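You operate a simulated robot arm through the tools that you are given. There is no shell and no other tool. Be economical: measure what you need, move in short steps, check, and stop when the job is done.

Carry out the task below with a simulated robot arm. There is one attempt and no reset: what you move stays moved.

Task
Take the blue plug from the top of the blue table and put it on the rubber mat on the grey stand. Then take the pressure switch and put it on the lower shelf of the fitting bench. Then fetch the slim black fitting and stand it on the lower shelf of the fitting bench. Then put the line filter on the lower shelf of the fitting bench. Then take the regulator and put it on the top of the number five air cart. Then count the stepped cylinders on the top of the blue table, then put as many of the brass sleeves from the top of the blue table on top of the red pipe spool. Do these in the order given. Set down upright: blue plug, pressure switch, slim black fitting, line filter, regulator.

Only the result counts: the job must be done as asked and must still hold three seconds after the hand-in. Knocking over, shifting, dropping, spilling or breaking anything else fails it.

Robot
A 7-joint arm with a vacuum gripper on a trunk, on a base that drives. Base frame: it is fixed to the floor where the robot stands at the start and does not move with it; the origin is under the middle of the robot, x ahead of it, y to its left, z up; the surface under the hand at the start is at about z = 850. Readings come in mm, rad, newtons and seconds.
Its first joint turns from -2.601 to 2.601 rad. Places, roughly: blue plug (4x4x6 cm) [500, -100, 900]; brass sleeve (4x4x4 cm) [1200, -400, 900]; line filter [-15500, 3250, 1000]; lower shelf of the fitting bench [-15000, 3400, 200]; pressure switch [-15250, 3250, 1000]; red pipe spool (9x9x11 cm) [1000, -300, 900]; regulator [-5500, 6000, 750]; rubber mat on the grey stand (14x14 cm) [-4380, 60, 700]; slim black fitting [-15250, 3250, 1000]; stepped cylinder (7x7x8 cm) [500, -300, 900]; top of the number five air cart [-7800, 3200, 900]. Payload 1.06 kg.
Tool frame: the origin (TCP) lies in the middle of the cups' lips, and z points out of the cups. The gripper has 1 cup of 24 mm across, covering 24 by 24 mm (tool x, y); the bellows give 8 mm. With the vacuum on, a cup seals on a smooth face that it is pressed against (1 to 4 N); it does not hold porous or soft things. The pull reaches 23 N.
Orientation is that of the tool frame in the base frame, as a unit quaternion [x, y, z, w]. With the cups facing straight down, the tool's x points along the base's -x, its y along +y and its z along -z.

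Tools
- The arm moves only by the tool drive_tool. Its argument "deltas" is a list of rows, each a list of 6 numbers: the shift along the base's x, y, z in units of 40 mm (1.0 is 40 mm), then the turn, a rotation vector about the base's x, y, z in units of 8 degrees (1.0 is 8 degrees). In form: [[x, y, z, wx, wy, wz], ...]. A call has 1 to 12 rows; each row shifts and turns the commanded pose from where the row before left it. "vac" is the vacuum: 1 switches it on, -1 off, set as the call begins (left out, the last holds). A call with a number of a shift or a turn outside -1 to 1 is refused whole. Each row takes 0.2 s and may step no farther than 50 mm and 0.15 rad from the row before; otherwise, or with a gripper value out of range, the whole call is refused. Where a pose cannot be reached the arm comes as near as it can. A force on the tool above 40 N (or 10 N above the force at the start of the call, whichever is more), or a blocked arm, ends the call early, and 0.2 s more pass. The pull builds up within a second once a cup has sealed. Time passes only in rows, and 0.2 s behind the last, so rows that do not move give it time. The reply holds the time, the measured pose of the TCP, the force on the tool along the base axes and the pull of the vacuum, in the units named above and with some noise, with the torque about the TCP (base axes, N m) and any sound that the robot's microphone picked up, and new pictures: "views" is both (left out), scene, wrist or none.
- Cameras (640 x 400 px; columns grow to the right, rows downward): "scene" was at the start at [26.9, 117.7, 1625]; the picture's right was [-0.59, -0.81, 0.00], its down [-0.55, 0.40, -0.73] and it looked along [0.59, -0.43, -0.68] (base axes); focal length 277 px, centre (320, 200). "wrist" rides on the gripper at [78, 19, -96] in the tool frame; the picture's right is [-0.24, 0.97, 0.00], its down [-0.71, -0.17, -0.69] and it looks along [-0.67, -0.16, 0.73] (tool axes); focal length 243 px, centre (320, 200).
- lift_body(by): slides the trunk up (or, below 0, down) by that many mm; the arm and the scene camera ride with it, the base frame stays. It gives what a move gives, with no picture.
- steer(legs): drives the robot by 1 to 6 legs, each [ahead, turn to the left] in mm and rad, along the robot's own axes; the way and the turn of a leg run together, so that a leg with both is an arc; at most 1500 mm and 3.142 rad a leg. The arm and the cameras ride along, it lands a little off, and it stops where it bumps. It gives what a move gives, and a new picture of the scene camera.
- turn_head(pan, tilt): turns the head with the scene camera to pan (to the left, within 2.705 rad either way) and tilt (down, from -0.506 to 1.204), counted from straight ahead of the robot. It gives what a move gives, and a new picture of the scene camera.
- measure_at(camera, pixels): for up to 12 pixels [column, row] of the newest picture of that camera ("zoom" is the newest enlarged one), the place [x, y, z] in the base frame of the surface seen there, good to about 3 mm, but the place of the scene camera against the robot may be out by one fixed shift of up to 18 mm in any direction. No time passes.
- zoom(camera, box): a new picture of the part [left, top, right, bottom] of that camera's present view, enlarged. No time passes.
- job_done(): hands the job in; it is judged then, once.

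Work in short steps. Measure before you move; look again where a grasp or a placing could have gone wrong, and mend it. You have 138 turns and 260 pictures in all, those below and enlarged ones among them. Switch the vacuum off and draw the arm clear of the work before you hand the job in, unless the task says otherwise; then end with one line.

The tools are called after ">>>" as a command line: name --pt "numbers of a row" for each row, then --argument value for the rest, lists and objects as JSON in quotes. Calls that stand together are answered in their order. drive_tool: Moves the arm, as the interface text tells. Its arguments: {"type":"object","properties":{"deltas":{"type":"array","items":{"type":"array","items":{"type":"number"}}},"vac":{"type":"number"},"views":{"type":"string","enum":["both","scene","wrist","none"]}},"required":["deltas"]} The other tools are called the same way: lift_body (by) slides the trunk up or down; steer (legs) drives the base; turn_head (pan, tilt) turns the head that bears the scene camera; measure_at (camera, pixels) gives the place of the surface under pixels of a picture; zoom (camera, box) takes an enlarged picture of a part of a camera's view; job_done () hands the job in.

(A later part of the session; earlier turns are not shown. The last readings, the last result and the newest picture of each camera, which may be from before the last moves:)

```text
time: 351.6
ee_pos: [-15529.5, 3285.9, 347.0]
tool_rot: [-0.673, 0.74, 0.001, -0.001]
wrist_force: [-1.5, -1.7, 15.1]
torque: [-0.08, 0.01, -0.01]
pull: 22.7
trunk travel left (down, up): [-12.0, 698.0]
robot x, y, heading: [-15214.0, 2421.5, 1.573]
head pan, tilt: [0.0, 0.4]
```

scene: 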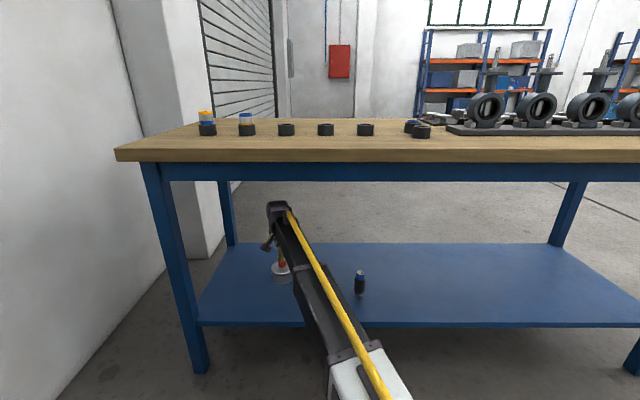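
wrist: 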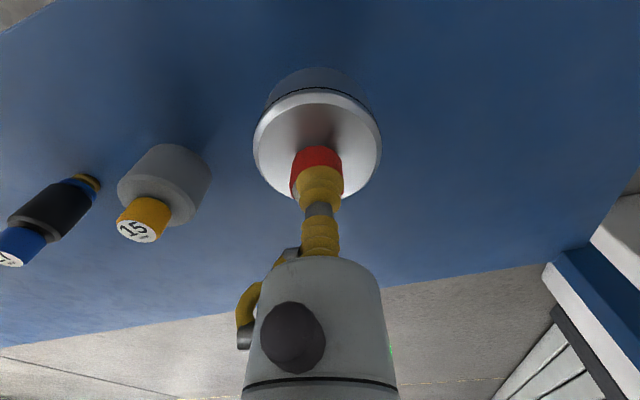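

Contact. I ease up, release, wait, then rise slowly.

>>> drive_tool --pt "0 0 0.06 0 0 0" --pt "0 0 0 0 0 0" --views "none"

>>> drive_tool --pt "0 0 0 0 0 0" --pt "0 0 0 0 0 0" --pt "0 0 0 0 0 0" --pt "0 0 0 0 0 0" --pt "0 0 0.03 0 0 0" --pt "0 0 0.03 0 0 0" --pt "0 0 0.05 0 0 0" --pt "0 0 0.1 0 0 0" --pt "0 0 0.2 0 0 0" --pt "0 0 0.5 0 0 0" --pt "0 0 0 0 0 0" --pt "0 0 0 0 0 0" --vac -1 --views "wrist"

>>> measure_at --camera "wrist" --pixels '[[322, 152], [312, 150], [332, 150], [280, 120], [360, 130], [320, 110]]'

```text
time: 352.2
ee_pos: [-15528.2, 3286.7, 347.4]
tool_rot: [-0.673, 0.74, -0.001, -0.001]
wrist_force: [0.0, 0.7, -2.9]
torque: [-0.08, 0.06, 0.03]
pull: 23.0
trunk travel left (down, up): [-12.0, 698.0]
robot x, y, heading: [-15214.4, 2417.3, 1.577]
head pan, tilt: [0.0, 0.4]
```

```text
time: 354.8
ee_pos: [-15529.1, 3286.0, 383.3]
tool_rot: [-0.673, 0.74, 0.0, -0.001]
wrist_force: [-0.9, -0.4, 0.7]
torque: [0.03, -0.02, 0.0]
pull: 0.1
trunk travel left (down, up): [-12.0, 698.0]
robot x, y, heading: [-15215.1, 2420.7, 1.573]
head pan, tilt: [0.0, 0.4]
```

wrist: 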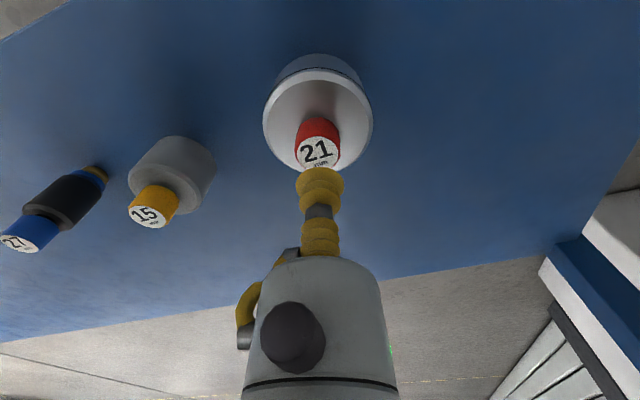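

```text
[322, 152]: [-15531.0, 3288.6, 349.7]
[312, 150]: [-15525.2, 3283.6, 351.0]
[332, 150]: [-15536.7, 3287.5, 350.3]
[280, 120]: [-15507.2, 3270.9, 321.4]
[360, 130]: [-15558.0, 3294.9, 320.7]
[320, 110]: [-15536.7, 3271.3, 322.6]
```

All three stand upright. I back out, raise the trunk, and look toward the regulator's area (+x, +y).

>>> drive_tool --pt "0 0 0.8 0 0 0" --views "none"

>>> steer --legs '[[-500, 0]]'

>>> lift_body --by 400

>>> lift_body --by 290

>>> turn_head --pan -0.9 --tilt 0.25

>>> zoom --camera "scene" --box '[0, 60, 640, 300]'

```text
time: 355.2
ee_pos: [-15529.0, 3285.8, 415.1]
tool_rot: [-0.673, 0.74, 0.001, 0.0]
wrist_force: [0.4, -0.4, -0.6]
torque: [0.02, 0.01, 0.02]
pull: 0.2
trunk travel left (down, up): [-12.0, 698.0]
robot x, y, heading: [-15218.3, 2419.6, 1.578]
head pan, tilt: [0.0, 0.4]
```

```text
time: 358.1
ee_pos: [-15523.5, 2789.1, 415.3]
tool_rot: [-0.672, 0.741, 0.001, 0.0]
wrist_force: [0.2, -0.3, 0.3]
torque: [-0.01, 0.01, -0.02]
pull: 0.1
trunk travel left (down, up): [-12.0, 698.0]
robot x, y, heading: [-15215.4, 1919.5, 1.572]
head pan, tilt: [0.0, 0.4]
```

scene: 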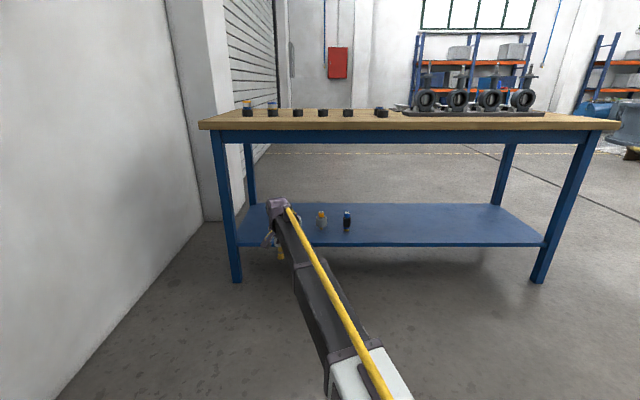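

```text
time: 361.9
ee_pos: [-15524.5, 2787.2, 815.2]
tool_rot: [-0.672, 0.741, 0.0, 0.0]
wrist_force: [0.2, 0.3, 0.3]
torque: [0.01, 0.0, 0.0]
pull: 0.1
trunk travel left (down, up): [-412.0, 298.0]
robot x, y, heading: [-15216.4, 1921.5, 1.574]
head pan, tilt: [0.0, 0.4]
```

```text
time: 364.8
ee_pos: [-15523.4, 2787.5, 1105.5]
tool_rot: [-0.672, 0.741, -0.001, 0.0]
wrist_force: [-0.1, 0.1, 0.2]
torque: [-0.01, -0.02, -0.02]
pull: 0.0
trunk travel left (down, up): [-702.0, 8.0]
robot x, y, heading: [-15213.7, 1922.3, 1.574]
head pan, tilt: [0.0, 0.4]
```

```text
time: 366.0
ee_pos: [-15524.1, 2788.1, 1105.7]
tool_rot: [-0.672, 0.741, 0.0, 0.001]
wrist_force: [-0.3, 0.6, 0.2]
torque: [0.0, -0.01, 0.0]
pull: 0.1
trunk travel left (down, up): [-702.0, 8.0]
robot x, y, heading: [-15216.4, 1918.4, 1.568]
head pan, tilt: [-0.901, 0.25]
```

scene: 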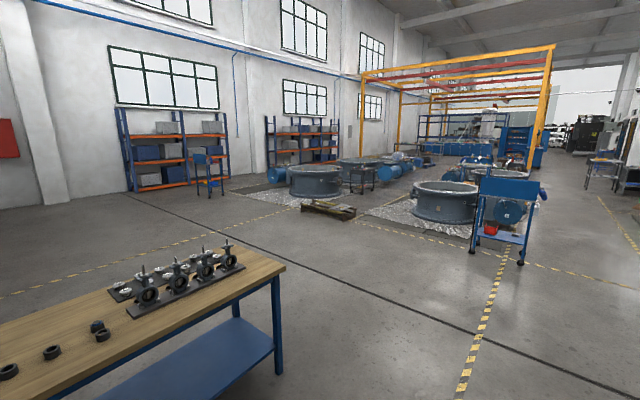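

```text
1.00 times, centred on (320, 180) of scene (not enlarged: the box is as wide or as high as the picture)
```

zoom: 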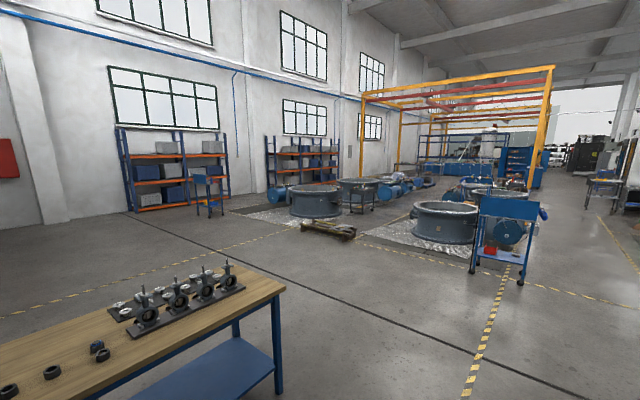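

I zoom on the middle to plan a way between the two rows of tanks.

>>> zoom --camera "scene" --box '[260, 120, 560, 280]'

>>> measure_at --camera "scene" --pixels '[[290, 212], [330, 215], [360, 222], [380, 215], [300, 225], [410, 210], [360, 200], [400, 190], [455, 245], [320, 195], [270, 205], [375, 185]]'

```text
2.13 times, centred on (410, 200) of scene
```

zoom: 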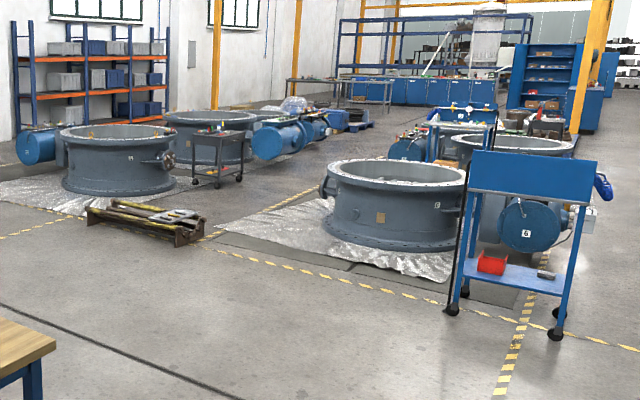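

```text
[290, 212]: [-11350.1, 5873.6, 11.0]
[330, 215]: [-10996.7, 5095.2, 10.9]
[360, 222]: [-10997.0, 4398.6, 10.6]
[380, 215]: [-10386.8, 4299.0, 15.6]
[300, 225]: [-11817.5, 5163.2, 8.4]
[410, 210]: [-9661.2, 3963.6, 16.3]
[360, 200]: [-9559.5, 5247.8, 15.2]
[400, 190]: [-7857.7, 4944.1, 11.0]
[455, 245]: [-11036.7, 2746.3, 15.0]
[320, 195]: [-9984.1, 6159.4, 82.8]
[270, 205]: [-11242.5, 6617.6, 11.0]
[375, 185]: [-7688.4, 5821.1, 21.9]
```

I draw the arm in to the front, then drive around the bench's end toward (-12500,4300).

>>> drive_tool --pt "0.95 -0.7 0 0 0 0" --pt "0.95 -0.7 0 0 0 0" --pt "0.95 -0.7 0 0 0 0" --pt "0.95 -0.7 0 0 0 0" --pt "0.95 -0.7 0 0 0 0" --pt "0.95 -0.7 0 0 0 0" --pt "0.95 -0.7 0 0 0 0" --pt "0.95 -0.7 0 0 0 0" --views "none"

>>> steer --legs '[[0, -1.57], [1200, 0], [0, 1.0], [1500, 0], [1320, 0], [0, -0.9]]'

>>> turn_head --pan 0.0 --tilt 0.35

```text
time: 367.8
ee_pos: [-15217.7, 2563.2, 1104.5]
tool_rot: [-0.671, 0.741, 0.0, 0.0]
wrist_force: [-0.4, -0.6, 0.3]
torque: [-0.02, -0.01, 0.02]
pull: 0.0
trunk travel left (down, up): [-702.0, 8.0]
robot x, y, heading: [-15217.5, 1921.7, 1.572]
head pan, tilt: [-0.901, 0.25]
```

```text
time: 395.9
ee_pos: [-11871.6, 4388.3, 1105.6]
tool_rot: [-0.003, 1.0, 0.0, -0.001]
wrist_force: [-0.9, 0.6, -0.4]
torque: [-0.02, 0.02, 0.01]
pull: 0.1
trunk travel left (down, up): [-702.0, 8.0]
robot x, y, heading: [-12512.6, 4318.7, 0.111]
head pan, tilt: [-0.901, 0.25]
```

scene: 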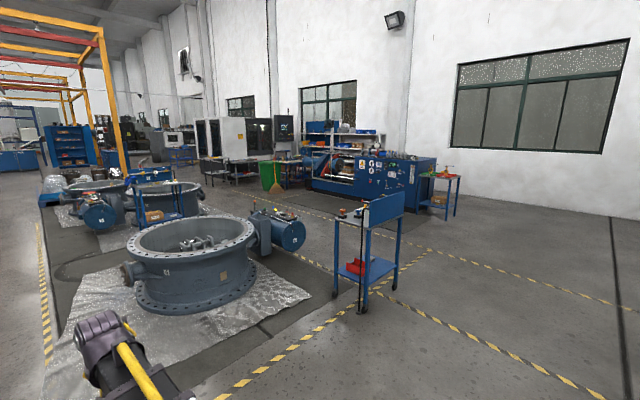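

```text
time: 397.1
ee_pos: [-11871.7, 4390.9, 1104.8]
tool_rot: [-0.003, 1.0, 0.0, 0.0]
wrist_force: [0.0, 0.6, 0.3]
torque: [0.03, -0.01, 0.03]
pull: 0.0
trunk travel left (down, up): [-702.0, 8.0]
robot x, y, heading: [-12510.9, 4320.0, 0.109]
head pan, tilt: [0.0, 0.351]
```

scene: 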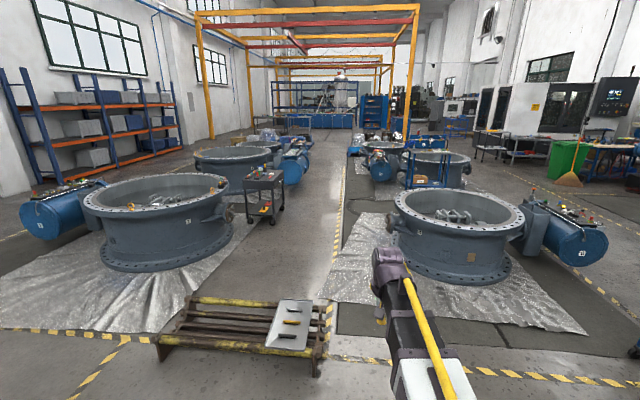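

I measure the dolly's end, the foil edges, the black cart and the aisle line.

>>> measure_at --camera "scene" --pixels '[[318, 372], [325, 330], [320, 300], [338, 235], [342, 175], [275, 222], [285, 205], [350, 215], [235, 240], [300, 190], [372, 170], [300, 185]]'

>>> zoom --camera "scene" --box '[200, 110, 480, 270]'

```text
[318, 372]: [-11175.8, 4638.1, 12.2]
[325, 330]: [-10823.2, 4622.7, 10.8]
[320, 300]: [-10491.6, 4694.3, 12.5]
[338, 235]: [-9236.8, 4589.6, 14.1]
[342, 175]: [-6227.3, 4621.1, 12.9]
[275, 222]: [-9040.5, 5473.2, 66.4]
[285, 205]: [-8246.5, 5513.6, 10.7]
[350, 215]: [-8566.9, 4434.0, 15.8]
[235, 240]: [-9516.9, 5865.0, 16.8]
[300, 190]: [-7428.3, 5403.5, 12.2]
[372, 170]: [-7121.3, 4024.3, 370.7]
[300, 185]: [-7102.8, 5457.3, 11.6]
```

```text
2.29 times, centred on (340, 190) of scene
```

zoom: 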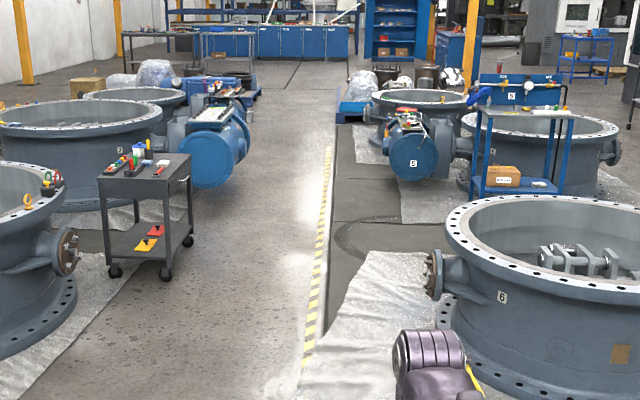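

The "5" cart is visible ahead on the right. I pass right of the dolly at y≈4280, then swing left into the middle aisle at y≈4900.

>>> steer --legs '[[0, -0.13], [1500, 0], [750, 0], [0, 0.7], [900, 0], [0, -0.68]]'

>>> turn_head --pan 0.1 --tilt 0.35

>>> zoom --camera "scene" --box '[160, 90, 500, 300]'

```text
time: 416.8
ee_pos: [-8879.5, 4747.9, 1105.7]
tool_rot: [0.074, 0.997, 0.0, 0.0]
wrist_force: [0.6, -0.4, 0.2]
torque: [-0.02, -0.02, -0.05]
pull: 0.0
trunk travel left (down, up): [-702.0, 8.0]
robot x, y, heading: [-9517.3, 4777.7, -0.047]
head pan, tilt: [0.0, 0.351]
```

scene: 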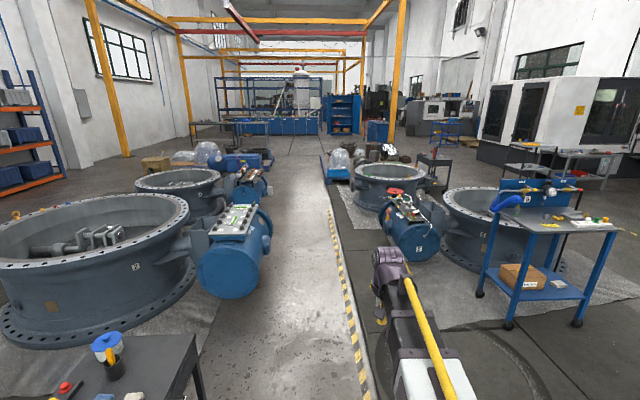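

```text
time: 417.5
ee_pos: [-8878.3, 4747.4, 1106.4]
tool_rot: [0.074, 0.997, 0.0, 0.0]
wrist_force: [-0.7, 0.4, -0.1]
torque: [0.02, 0.01, 0.01]
pull: 0.1
trunk travel left (down, up): [-702.0, 8.0]
robot x, y, heading: [-9519.3, 4775.2, -0.053]
head pan, tilt: [0.099, 0.351]
```

scene: 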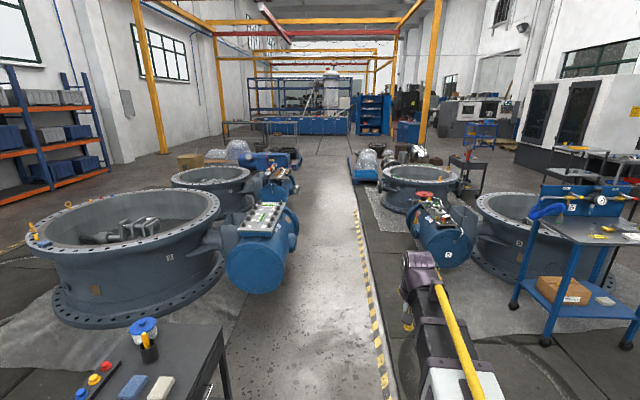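

```text
1.88 times, centred on (330, 195) of scene
```

zoom: 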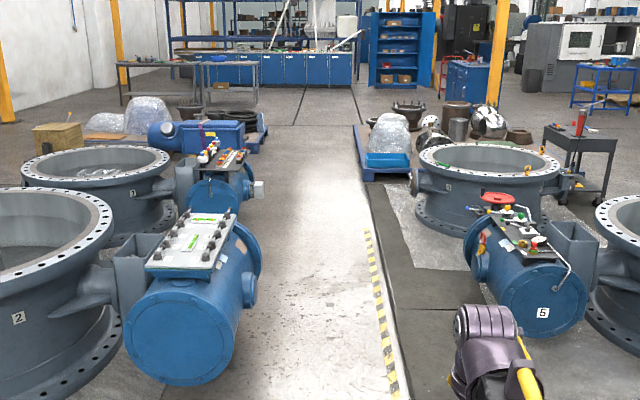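

Two motors with flat tops stand on the left. I measure those tops to find the regulator's place near (-5500,6000).

>>> measure_at --camera "scene" --pixels '[[262, 215], [280, 178], [270, 170], [295, 225], [300, 250], [297, 190], [365, 175], [440, 205], [560, 205], [600, 230], [240, 380], [200, 390]]'

>>> zoom --camera "scene" --box '[230, 140, 320, 240]'

```text
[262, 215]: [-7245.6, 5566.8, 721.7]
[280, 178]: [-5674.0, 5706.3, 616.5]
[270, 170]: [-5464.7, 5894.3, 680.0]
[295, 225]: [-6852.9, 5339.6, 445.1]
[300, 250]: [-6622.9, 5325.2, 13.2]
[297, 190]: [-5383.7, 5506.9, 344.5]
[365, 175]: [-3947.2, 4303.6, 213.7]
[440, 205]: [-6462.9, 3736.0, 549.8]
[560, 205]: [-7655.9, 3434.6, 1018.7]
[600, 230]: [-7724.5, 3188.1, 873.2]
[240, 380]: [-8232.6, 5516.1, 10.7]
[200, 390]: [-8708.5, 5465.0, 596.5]
```

```text
4.00 times, centred on (275, 190) of scene
```

zoom: 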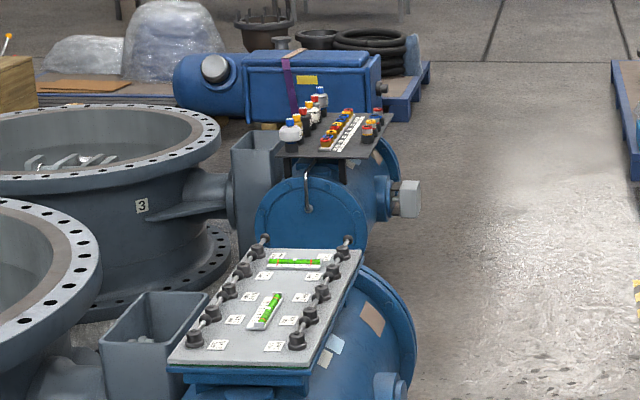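

The regulator should be among the pieces on motor 3's top plate near (-5500,5800,680). I drive up the aisle to x≈-5520 and turn left to face it.

>>> steer --legs '[[0, 0.09], [1500, 0], [1500, 0], [1000, 0], [0, 1.53]]'

>>> turn_head --pan 0.1 --tilt 0.75

>>> drive_tool --pt "0 0 0 0 0 0" --views "wrist"

```text
time: 441.0
ee_pos: [-5506.9, 5559.1, 1105.4]
tool_rot: [-0.669, 0.743, 0.0, -0.001]
wrist_force: [0.1, 0.2, 0.3]
torque: [0.02, 0.02, -0.04]
pull: 0.1
trunk travel left (down, up): [-702.0, 8.0]
robot x, y, heading: [-5507.5, 4916.0, 1.562]
head pan, tilt: [0.099, 0.351]
```

scene: 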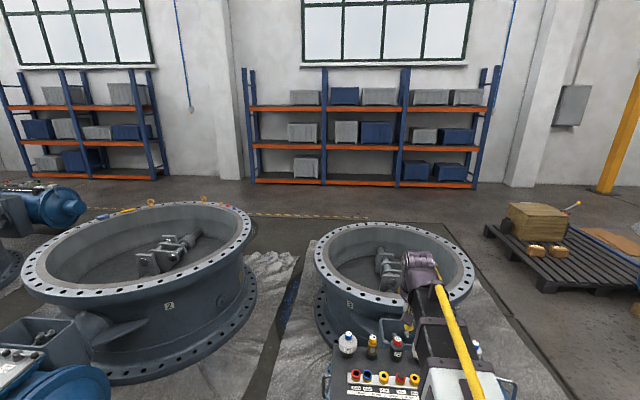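

```text
time: 441.9
ee_pos: [-5507.3, 5559.6, 1105.6]
tool_rot: [-0.668, 0.744, 0.001, 0.0]
wrist_force: [-0.1, -0.3, -0.2]
torque: [0.0, -0.02, 0.01]
pull: 0.1
trunk travel left (down, up): [-702.0, 8.0]
robot x, y, heading: [-5512.0, 4918.6, 1.564]
head pan, tilt: [0.099, 0.75]
```

scene: 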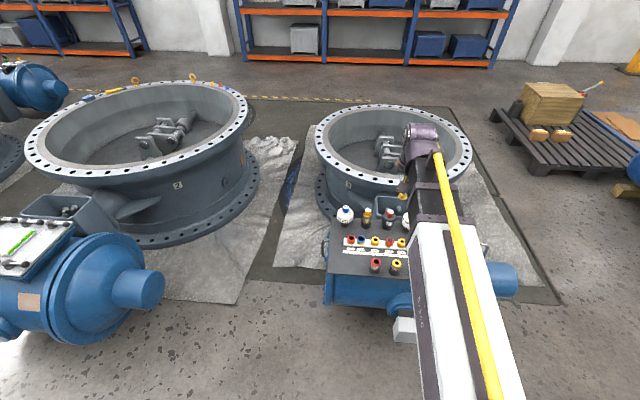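

```text
time: 442.3
ee_pos: [-5507.7, 5558.9, 1105.3]
tool_rot: [-0.668, 0.744, 0.0, 0.0]
wrist_force: [-0.7, -0.6, -0.4]
torque: [0.02, -0.01, -0.02]
pull: 0.1
trunk travel left (down, up): [-702.0, 8.0]
robot x, y, heading: [-5507.7, 4915.6, 1.558]
head pan, tilt: [0.099, 0.75]
```

wrist: 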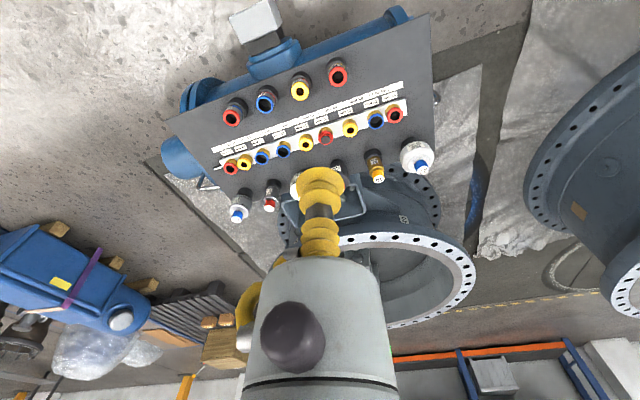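

Several pieces stand on the plate in front of a labelled strip. I zoom in on them.

>>> zoom --camera "wrist" --box '[200, 60, 440, 230]'

>>> zoom --camera "scene" --box '[325, 195, 425, 285]'

```text
2.35 times, centred on (320, 145) of wrist
```

zoom: 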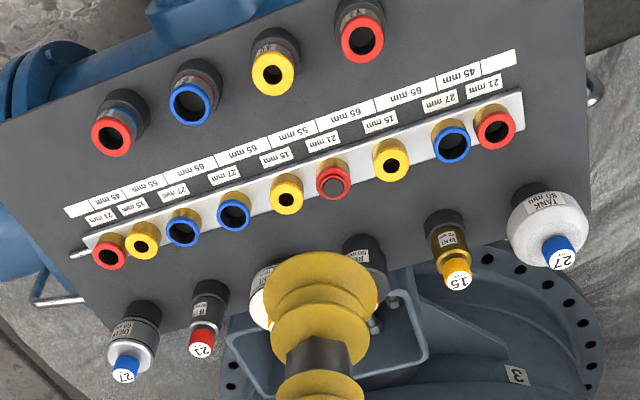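

```text
4.44 times, centred on (375, 240) of scene
```

zoom: 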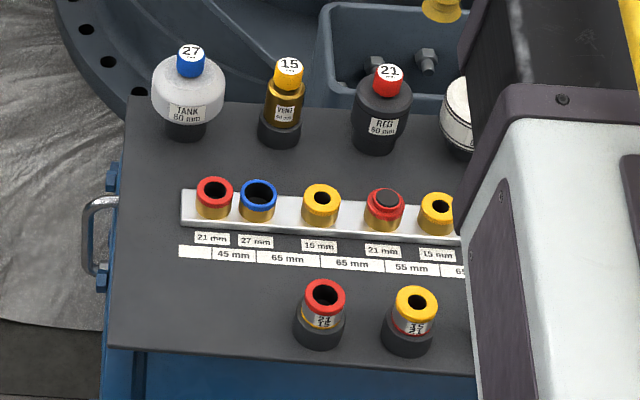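

The black body labelled "REG" with the red 21 cap is the regulator, just beyond the cup. I pull the tool back 60 mm to see its cap in the wrist view.

>>> drive_tool --pt "0 -1 0 0 0 0" --pt "0 -1 0 0 0 0" --views "wrist"

>>> zoom --camera "wrist" --box '[230, 150, 450, 290]'

>>> measure_at --camera "scene" --pixels '[[390, 211], [368, 210], [345, 208], [389, 222], [370, 260]]'

```text
time: 442.9
ee_pos: [-5507.6, 5477.8, 1105.4]
tool_rot: [-0.668, 0.744, 0.0, 0.0]
wrist_force: [0.0, -0.2, -0.1]
torque: [0.02, 0.0, 0.0]
pull: 0.1
trunk travel left (down, up): [-702.0, 8.0]
robot x, y, heading: [-5511.7, 4912.3, 1.564]
head pan, tilt: [0.099, 0.75]
```

wrist: 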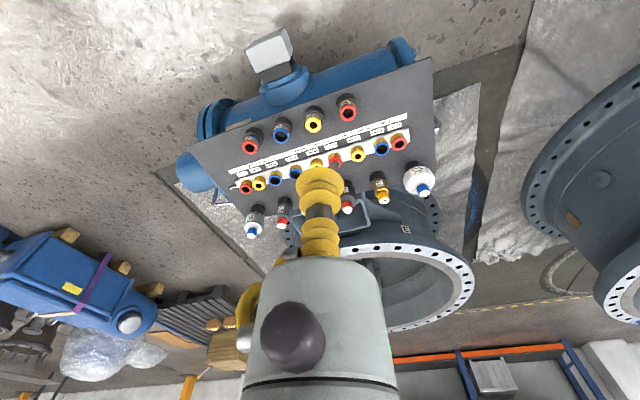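

```text
2.86 times, centred on (340, 220) of wrist
```

zoom: 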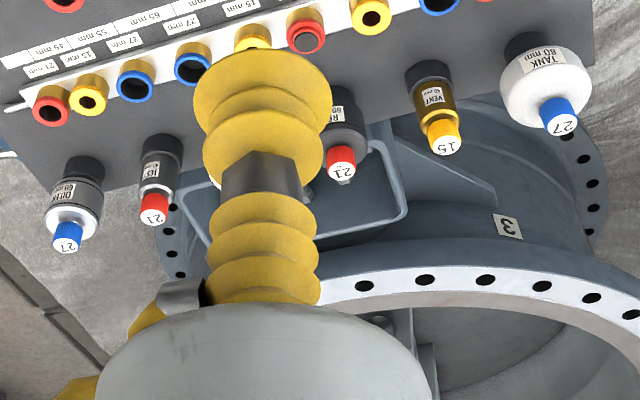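

```text
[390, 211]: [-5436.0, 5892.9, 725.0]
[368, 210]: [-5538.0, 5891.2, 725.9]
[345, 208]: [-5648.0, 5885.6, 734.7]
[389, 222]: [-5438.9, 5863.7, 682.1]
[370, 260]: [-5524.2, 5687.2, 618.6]
```

REG's cap is near wrist (347,208), at about (-5436,5890,715), which is at the reach limit. I check the clearance to the motor's white box, then drive 130 mm closer.

>>> measure_at --camera "scene" --pixels '[[405, 330], [398, 340], [400, 318], [360, 305], [330, 300]]'

>>> measure_at --camera "wrist" --pixels '[[347, 209], [343, 209], [351, 209], [347, 206], [347, 212]]'

>>> steer --legs '[[130, 0]]'

>>> drive_tool --pt "0.9 0.6 0 0 0 0" --pt "0.9 0.6 0 0 0 0" --pt "0 0.6 0 0 0 0" --pt "0 0.6 0 0 0 0" --pt "0 0.6 0 0 0 0" --pt "0 0.6 0 0 0 0" --views "wrist"

```text
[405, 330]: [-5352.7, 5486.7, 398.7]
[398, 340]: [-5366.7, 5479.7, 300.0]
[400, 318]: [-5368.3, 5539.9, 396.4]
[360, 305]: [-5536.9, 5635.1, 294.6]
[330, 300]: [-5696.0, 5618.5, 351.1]
```

```text
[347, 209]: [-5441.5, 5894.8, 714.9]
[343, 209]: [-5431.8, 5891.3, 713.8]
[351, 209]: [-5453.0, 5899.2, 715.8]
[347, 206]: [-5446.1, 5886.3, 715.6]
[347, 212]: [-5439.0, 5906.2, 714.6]
```

```text
time: 444.2
ee_pos: [-5506.2, 5606.2, 1105.6]
tool_rot: [-0.668, 0.744, 0.0, -0.001]
wrist_force: [0.6, 0.0, 0.2]
torque: [0.0, 0.0, -0.01]
pull: 0.0
trunk travel left (down, up): [-702.0, 8.0]
robot x, y, heading: [-5510.0, 5041.4, 1.56]
head pan, tilt: [0.099, 0.75]
```

scene: 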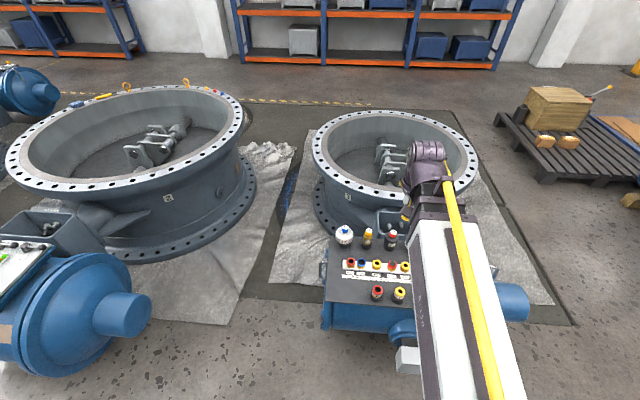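

```text
time: 445.6
ee_pos: [-5435.4, 5753.4, 1104.1]
tool_rot: [-0.668, 0.744, 0.001, 0.0]
wrist_force: [0.1, 0.3, 0.6]
torque: [0.01, -0.01, -0.01]
pull: 0.2
trunk travel left (down, up): [-702.0, 8.0]
robot x, y, heading: [-5512.7, 5042.5, 1.562]
head pan, tilt: [0.099, 0.75]
```

wrist: 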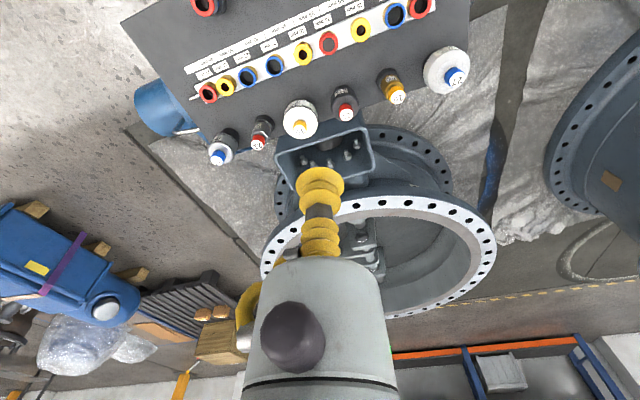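

REG's cap is at (345,112). I lower to z≈870 for a close look and enlarge its label.

>>> drive_tool --pt "0 0.5 -1 0 0 0" --pt "0 0.5 -1 0 0 0" --pt "0 0.5 -1 0 0 0" --pt "0 0 -1 0 0 0" --pt "0 0 -1 0 0 0" --pt "0 0 -0.9 0 0 0" --views "wrist"

>>> zoom --camera "wrist" --box '[250, 50, 450, 180]'

```text
time: 447.0
ee_pos: [-5435.4, 5810.8, 868.7]
tool_rot: [-0.668, 0.744, 0.0, 0.0]
wrist_force: [0.7, 0.0, -0.1]
torque: [0.0, -0.02, 0.0]
pull: 0.1
trunk travel left (down, up): [-702.0, 8.0]
robot x, y, heading: [-5507.5, 5044.6, 1.563]
head pan, tilt: [0.099, 0.75]
```

wrist: 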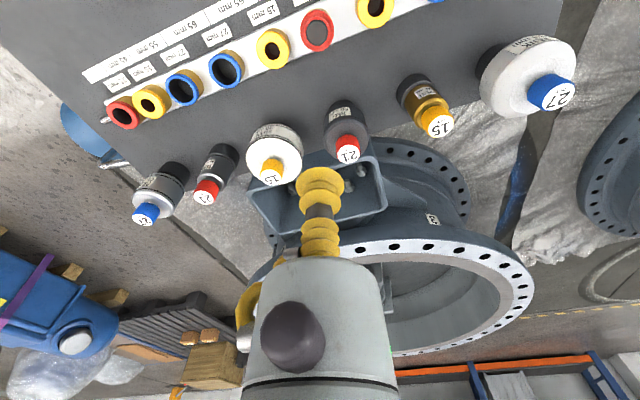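

```text
3.08 times, centred on (350, 115) of wrist
```

zoom: 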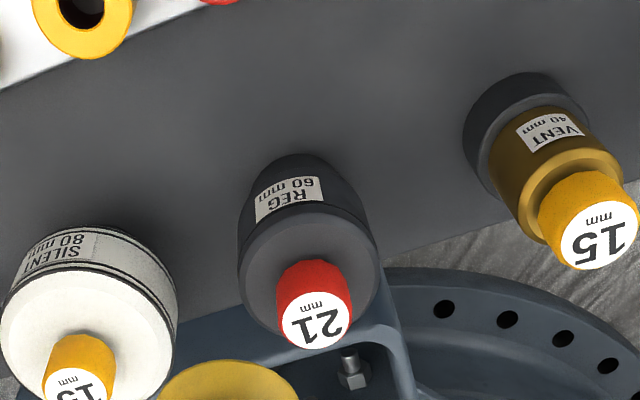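

The label reads "REG 60 mm". I measure its cap's centre at (348,152).

>>> measure_at --camera "wrist" --pixels '[[348, 154], [339, 154], [357, 152], [348, 147], [348, 160], [340, 60]]'

```text
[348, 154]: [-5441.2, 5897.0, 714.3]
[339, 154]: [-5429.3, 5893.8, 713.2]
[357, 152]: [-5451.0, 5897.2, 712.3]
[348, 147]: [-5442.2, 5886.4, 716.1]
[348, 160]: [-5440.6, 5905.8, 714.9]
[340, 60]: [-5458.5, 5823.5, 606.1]
```

Centre (-5441,5896,714.5). I align, descend with vacuum and grip.

>>> drive_tool --pt "-0.07 1 0 0 0 0" --pt "-0.07 1 0 0 0 0" --pt "0 0.13 -0.6 0 0 0" --pt "0 0 -1 0 0 0" --pt "0 0 -1 0 0 0" --pt "0 0 -0.9 0 0 0" --pt "0 0 -0.25 0 0 0" --pt "0 0 -0.1 0 0 0" --pt "0 0 -0.06 0 0 0" --pt "0 0 -0.04 0 0 0" --pt "0 0 0 0 0 0" --vac 1 --views "wrist"

```text
time: 449.4
ee_pos: [-5442.6, 5894.9, 713.9]
tool_rot: [-0.668, 0.744, 0.0, 0.002]
wrist_force: [-4.3, -3.9, 13.4]
torque: [-0.01, 0.03, -0.01]
pull: 22.7
trunk travel left (down, up): [-702.0, 8.0]
robot x, y, heading: [-5507.2, 5043.3, 1.567]
head pan, tilt: [0.099, 0.75]
```

wrist: 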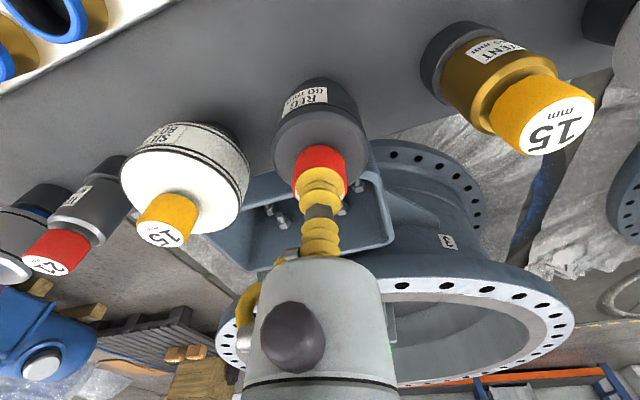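

Sealed. I lift it slowly straight up and then look at it.

>>> drive_tool --pt "0 0 0.2 0 0 0" --pt "0 0 0.3 0 0 0" --pt "0 0 0.5 0 0 0" --pt "0 0 1 0 0 0" --pt "0 0 1 0 0 0" --pt "0 0 1 0 0 0" --pt "0 0 1 0 0 0" --pt "0 0 1 0 0 0" --pt "0 0 1 0 0 0" --pt "0 0 1 0 0 0" --pt "0 0 1 0 0 0" --pt "0 0 1 0 0 0" --views "both"

>>> zoom --camera "scene" --box '[340, 120, 440, 280]'

```text
time: 452.0
ee_pos: [-5441.5, 5896.9, 1112.7]
tool_rot: [-0.669, 0.744, 0.0, -0.001]
wrist_force: [-0.4, -1.1, -4.6]
torque: [-0.01, -0.02, 0.0]
pull: 22.8
trunk travel left (down, up): [-702.0, 8.0]
robot x, y, heading: [-5509.4, 5044.6, 1.562]
head pan, tilt: [0.099, 0.75]
```

scene: 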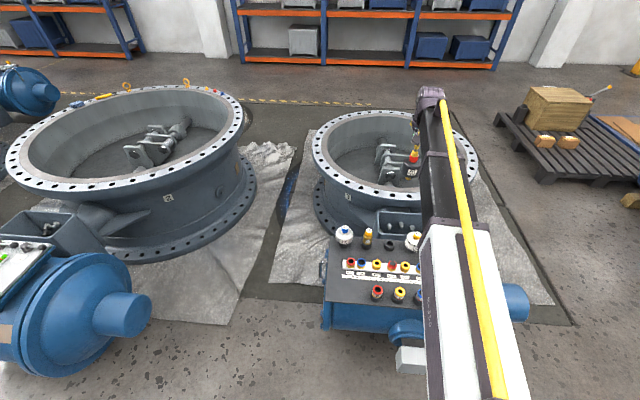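
wrist: 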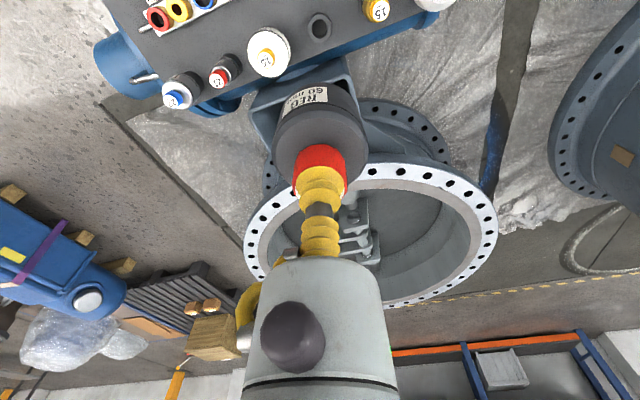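

```text
2.50 times, centred on (390, 200) of scene
```

zoom: 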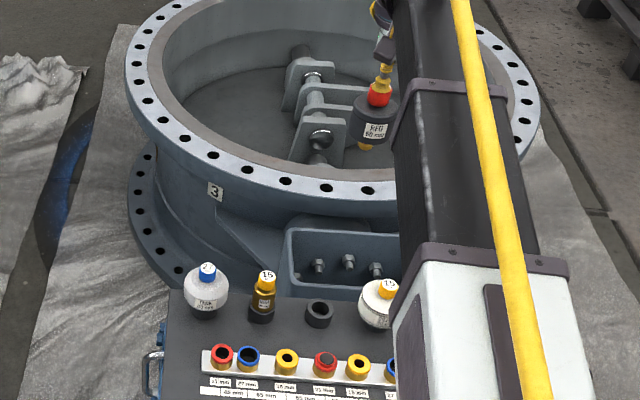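

The regulator hangs well, with the holder left behind. I draw the arm in, back off, turn to -x and drive to x≈-7700 in the aisle, then look at cart five.

>>> drive_tool --pt "-0.28 -0.9 0 0 0 0" --pt "-0.28 -0.9 0 0 0 0" --pt "-0.28 -0.9 0 0 0 0" --pt "-0.28 -0.9 0 0 0 0" --pt "-0.28 -0.9 0 0 0 0" --pt "-0.28 -0.9 0 0 0 0" --views "none"

>>> steer --legs '[[-130, 0], [0, 0.8], [0, 0.77]]'

>>> steer --legs '[[1500, 0], [700, 0]]'

>>> turn_head --pan 1.4 --tilt 0.55

```text
time: 453.4
ee_pos: [-5507.3, 5679.0, 1112.8]
tool_rot: [-0.667, 0.745, 0.0, 0.0]
wrist_force: [-0.8, 0.1, -3.0]
torque: [-0.02, -0.03, 0.02]
pull: 22.5
trunk travel left (down, up): [-702.0, 8.0]
robot x, y, heading: [-5510.9, 5043.7, 1.564]
head pan, tilt: [0.099, 0.75]
```

```text
time: 458.8
ee_pos: [-6144.3, 4907.0, 1111.2]
tool_rot: [0.999, -0.046, -0.001, 0.0]
wrist_force: [0.3, -0.5, -4.6]
torque: [-0.01, 0.0, -0.02]
pull: 23.2
trunk travel left (down, up): [-702.0, 8.0]
robot x, y, heading: [-5507.8, 4913.2, -3.137]
head pan, tilt: [0.099, 0.75]
```

scene: 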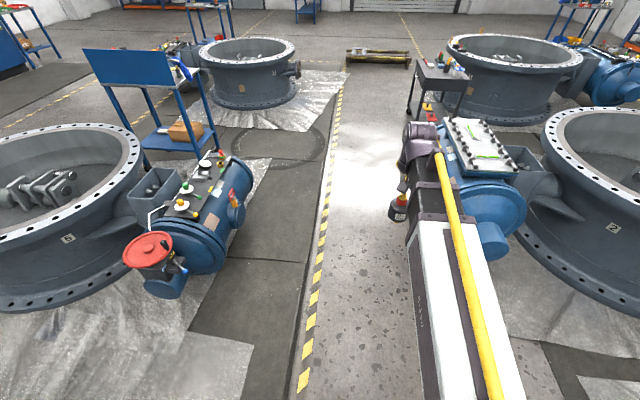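

```text
time: 469.7
ee_pos: [-8355.0, 4970.4, 1112.0]
tool_rot: [0.998, -0.067, 0.0, 0.0]
wrist_force: [-0.5, -0.4, -4.0]
torque: [0.01, -0.01, 0.0]
pull: 23.1
trunk travel left (down, up): [-702.0, 8.0]
robot x, y, heading: [-7721.1, 4951.0, 3.103]
head pan, tilt: [0.099, 0.75]
```

scene: 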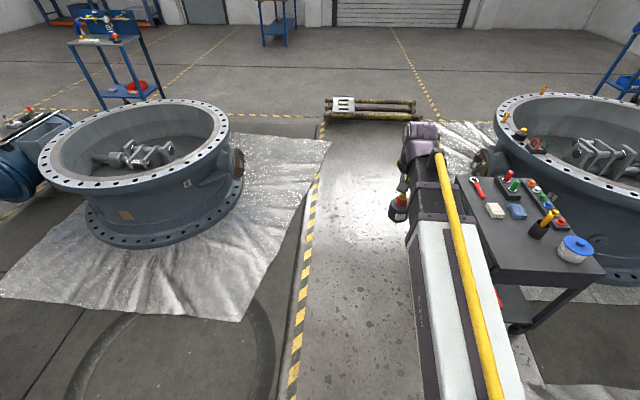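

```text
time: 471.2
ee_pos: [-8356.1, 4970.1, 1111.5]
tool_rot: [0.998, -0.067, 0.0, 0.0]
wrist_force: [-0.2, 1.0, -3.3]
torque: [0.0, -0.02, 0.0]
pull: 23.0
trunk travel left (down, up): [-702.0, 8.0]
robot x, y, heading: [-7723.2, 4953.8, 3.109]
head pan, tilt: [1.4, 0.55]
```

scene: 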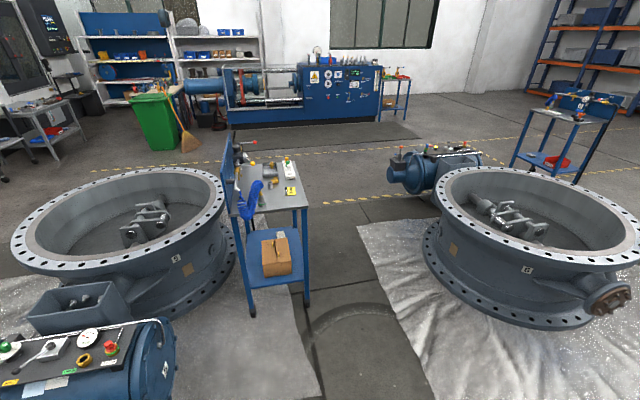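

Cart five stands there with its backboard to the east. I zoom and measure its top.

>>> zoom --camera "scene" --box '[210, 120, 330, 230]'

>>> measure_at --camera "scene" --pixels '[[240, 216], [308, 207], [295, 158], [250, 210], [295, 200], [275, 200], [270, 190], [265, 165], [288, 180], [250, 312], [307, 302], [360, 290]]'

```text
3.64 times, centred on (270, 175) of scene
```

zoom: 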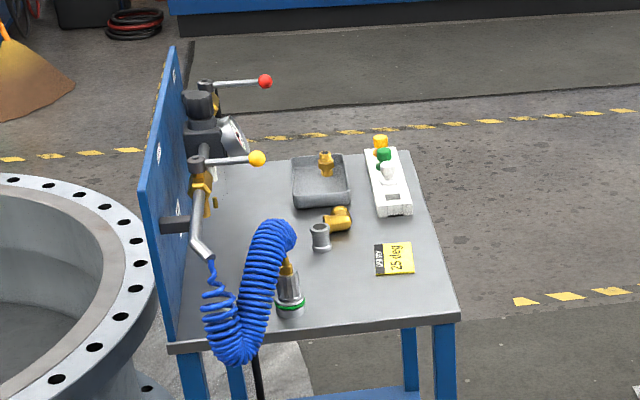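

```text
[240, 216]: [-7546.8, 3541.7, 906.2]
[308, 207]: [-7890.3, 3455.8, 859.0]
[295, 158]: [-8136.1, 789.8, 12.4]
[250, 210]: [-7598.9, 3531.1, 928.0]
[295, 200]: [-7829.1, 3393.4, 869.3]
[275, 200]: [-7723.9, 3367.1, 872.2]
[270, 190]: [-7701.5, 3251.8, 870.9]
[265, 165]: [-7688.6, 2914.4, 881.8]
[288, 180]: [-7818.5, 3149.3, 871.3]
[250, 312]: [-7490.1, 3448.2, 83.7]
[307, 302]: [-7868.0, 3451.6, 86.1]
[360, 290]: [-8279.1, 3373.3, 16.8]
```

The free spot is near (-7800,3385) on its north-west corner, top z≈860. I turn toward it and drive 750 mm in.

>>> steer --legs '[[0, 0.75], [0, 0.75]]'

>>> steer --legs '[[750, 0]]'

>>> turn_head --pan 0.15 --tilt 0.6

>>> drive_tool --pt "0 0 0 0 0 0" --views "wrist"

```text
time: 475.6
ee_pos: [-7779.7, 4320.2, 1112.7]
tool_rot: [0.774, 0.633, 0.0, 0.0]
wrist_force: [0.7, -1.0, -3.7]
torque: [0.0, 0.04, 0.04]
pull: 23.5
trunk travel left (down, up): [-702.0, 8.0]
robot x, y, heading: [-7722.0, 4946.8, -1.673]
head pan, tilt: [1.4, 0.55]
```

scene: 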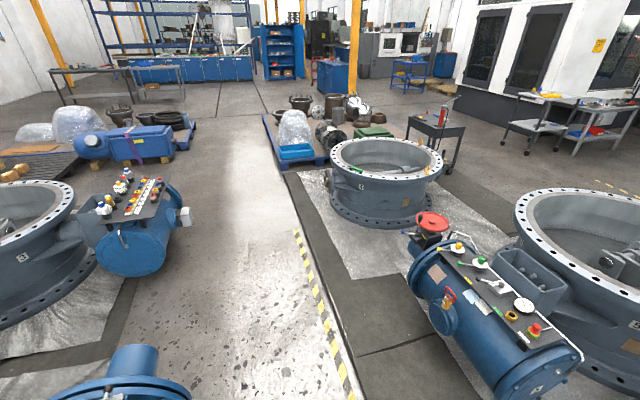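

```text
time: 479.7
ee_pos: [-7848.1, 3561.6, 1112.1]
tool_rot: [0.771, 0.636, 0.0, 0.001]
wrist_force: [-0.3, 0.4, -3.6]
torque: [0.01, 0.02, 0.01]
pull: 22.4
trunk travel left (down, up): [-702.0, 8.0]
robot x, y, heading: [-7793.0, 4198.0, -1.663]
head pan, tilt: [1.4, 0.55]
```

scene: 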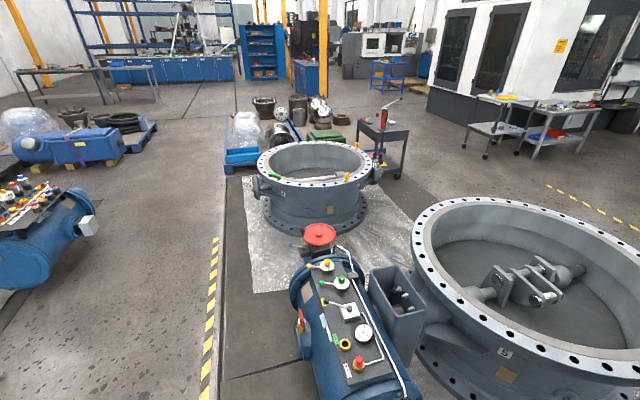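

```text
time: 481.1
ee_pos: [-7848.0, 3562.3, 1111.1]
tool_rot: [0.771, 0.637, 0.0, 0.001]
wrist_force: [0.0, -0.4, -3.9]
torque: [0.0, -0.04, -0.03]
pull: 23.2
trunk travel left (down, up): [-702.0, 8.0]
robot x, y, heading: [-7793.0, 4195.2, -1.664]
head pan, tilt: [0.15, 0.6]
```

scene: 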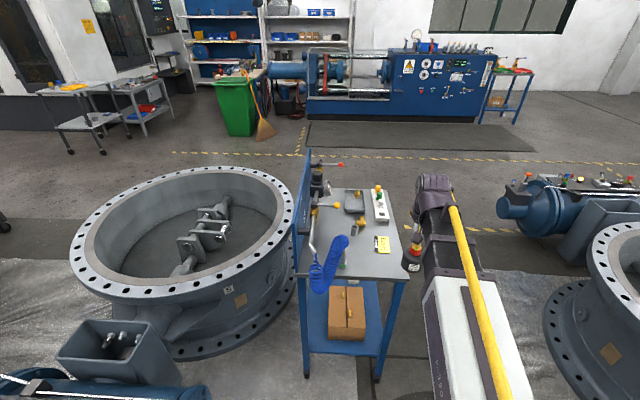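

```text
time: 481.5
ee_pos: [-7847.9, 3563.4, 1111.3]
tool_rot: [0.771, 0.636, 0.0, 0.0]
wrist_force: [0.0, 0.0, -3.3]
torque: [0.0, -0.04, -0.01]
pull: 22.7
trunk travel left (down, up): [-702.0, 8.0]
robot x, y, heading: [-7795.7, 4197.6, -1.665]
head pan, tilt: [0.15, 0.6]
```

wrist: 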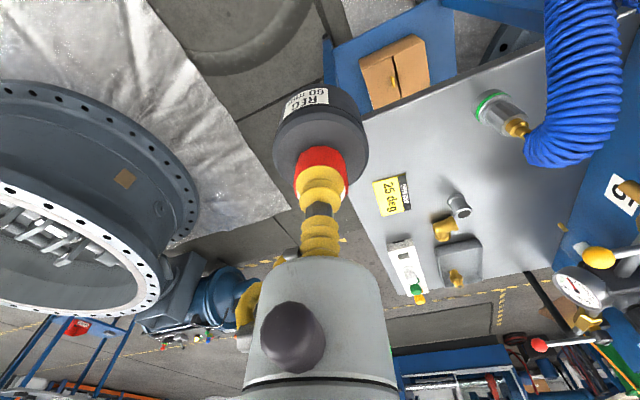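

I measure the free part of the cart's top in the wrist view.

>>> measure_at --camera "wrist" --pixels '[[400, 150], [440, 110], [375, 125], [490, 75], [505, 112], [392, 195], [430, 165], [353, 190], [460, 205], [410, 120]]'

```text
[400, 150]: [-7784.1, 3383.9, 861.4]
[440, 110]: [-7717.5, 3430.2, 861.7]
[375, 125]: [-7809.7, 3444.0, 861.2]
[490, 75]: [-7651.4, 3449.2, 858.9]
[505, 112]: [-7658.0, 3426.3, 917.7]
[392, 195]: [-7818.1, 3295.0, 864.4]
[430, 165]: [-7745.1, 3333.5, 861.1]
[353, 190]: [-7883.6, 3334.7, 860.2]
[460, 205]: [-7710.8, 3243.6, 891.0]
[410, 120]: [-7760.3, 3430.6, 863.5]
```

Target (-7795,3380) at z 861, with contact expected at TCP≈963. I move over it and lower to z≈973.

>>> drive_tool --pt "0.265 -0.915 0 0 0 0" --pt "0.265 -0.915 0 0 0 0" --pt "0.265 -0.915 0 0 0 0" --pt "0.265 -0.915 0 0 0 0" --pt "0.265 -0.915 0 0 0 0" --pt "0 0 -0.9 0 0 0" --pt "0 0 -0.9 0 0 0" --pt "0 0 -0.9 0 0 0" --pt "0 0 -0.5 0 0 0" --pt "0 0 -0.2 0 0 0" --pt "0 0 0 0 0 0" --views "wrist"

>>> drive_tool --pt "0 0 -0.06 0 0 0" --pt "0 0 0 0 0 0" --views "none"

>>> drive_tool --pt "0 0 -0.06 0 0 0" --pt "0 0 0 0 0 0" --views "none"

```text
time: 483.9
ee_pos: [-7794.3, 3378.2, 975.8]
tool_rot: [0.771, 0.636, 0.001, 0.0]
wrist_force: [1.2, 0.3, -3.5]
torque: [0.03, -0.02, -0.02]
pull: 22.8
trunk travel left (down, up): [-702.0, 8.0]
robot x, y, heading: [-7792.0, 4198.1, -1.662]
head pan, tilt: [0.15, 0.6]
```

wrist: 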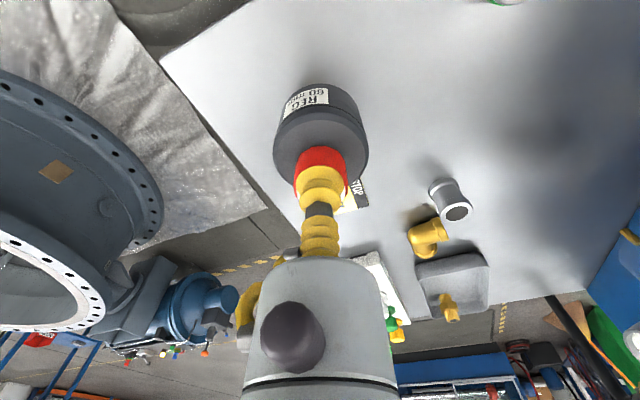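

```text
time: 484.5
ee_pos: [-7795.0, 3379.2, 973.9]
tool_rot: [0.771, 0.636, 0.0, 0.0]
wrist_force: [-0.7, -0.7, -3.2]
torque: [0.04, -0.04, 0.0]
pull: 22.8
trunk travel left (down, up): [-702.0, 8.0]
robot x, y, heading: [-7794.6, 4197.3, -1.665]
head pan, tilt: [0.15, 0.6]
```

```text
time: 485.1
ee_pos: [-7795.7, 3379.9, 971.1]
tool_rot: [0.771, 0.636, 0.0, 0.001]
wrist_force: [0.5, 0.8, -3.9]
torque: [0.01, -0.02, 0.0]
pull: 23.3
trunk travel left (down, up): [-702.0, 8.0]
robot x, y, heading: [-7796.7, 4191.3, -1.666]
head pan, tilt: [0.15, 0.6]
```

Well placed over the free corner. I lower further in small steps.

>>> drive_tool --pt "0 0 -0.06 0 0 0" --pt "0 0 0 0 0 0" --views "none"

>>> drive_tool --pt "0 0 -0.05 0 0 0" --pt "0 0 0 0 0 0" --views "none"

>>> drive_tool --pt "0 0 -0.04 0 0 0" --pt "0 0 0 0 0 0" --views "none"

>>> drive_tool --pt "0 0 -0.04 0 0 0" --pt "0 0 0 0 0 0" --views "none"

```text
time: 485.7
ee_pos: [-7796.0, 3378.5, 968.1]
tool_rot: [0.772, 0.636, 0.0, 0.0]
wrist_force: [0.6, 0.5, -3.7]
torque: [0.0, 0.03, 0.0]
pull: 23.4
trunk travel left (down, up): [-702.0, 8.0]
robot x, y, heading: [-7792.9, 4194.2, -1.663]
head pan, tilt: [0.15, 0.6]
```

```text
time: 486.3
ee_pos: [-7795.1, 3378.8, 965.7]
tool_rot: [0.771, 0.636, 0.0, 0.0]
wrist_force: [1.0, 0.0, -3.7]
torque: [-0.01, 0.01, -0.05]
pull: 23.0
trunk travel left (down, up): [-702.0, 8.0]
robot x, y, heading: [-7790.3, 4197.7, -1.657]
head pan, tilt: [0.15, 0.6]
```

```text
time: 486.9
ee_pos: [-7795.4, 3381.2, 965.7]
tool_rot: [0.772, 0.636, 0.0, 0.0]
wrist_force: [0.0, 0.7, -3.6]
torque: [0.05, 0.01, 0.02]
pull: 22.9
trunk travel left (down, up): [-702.0, 8.0]
robot x, y, heading: [-7792.6, 4195.5, -1.66]
head pan, tilt: [0.15, 0.6]
```

```text
time: 487.5
ee_pos: [-7795.7, 3379.5, 965.2]
tool_rot: [0.772, 0.636, 0.0, 0.0]
wrist_force: [0.1, -0.3, 5.1]
torque: [-0.04, 0.02, 0.01]
pull: 23.0
trunk travel left (down, up): [-702.0, 8.0]
robot x, y, heading: [-7793.5, 4194.9, -1.662]
head pan, tilt: [0.15, 0.6]
```

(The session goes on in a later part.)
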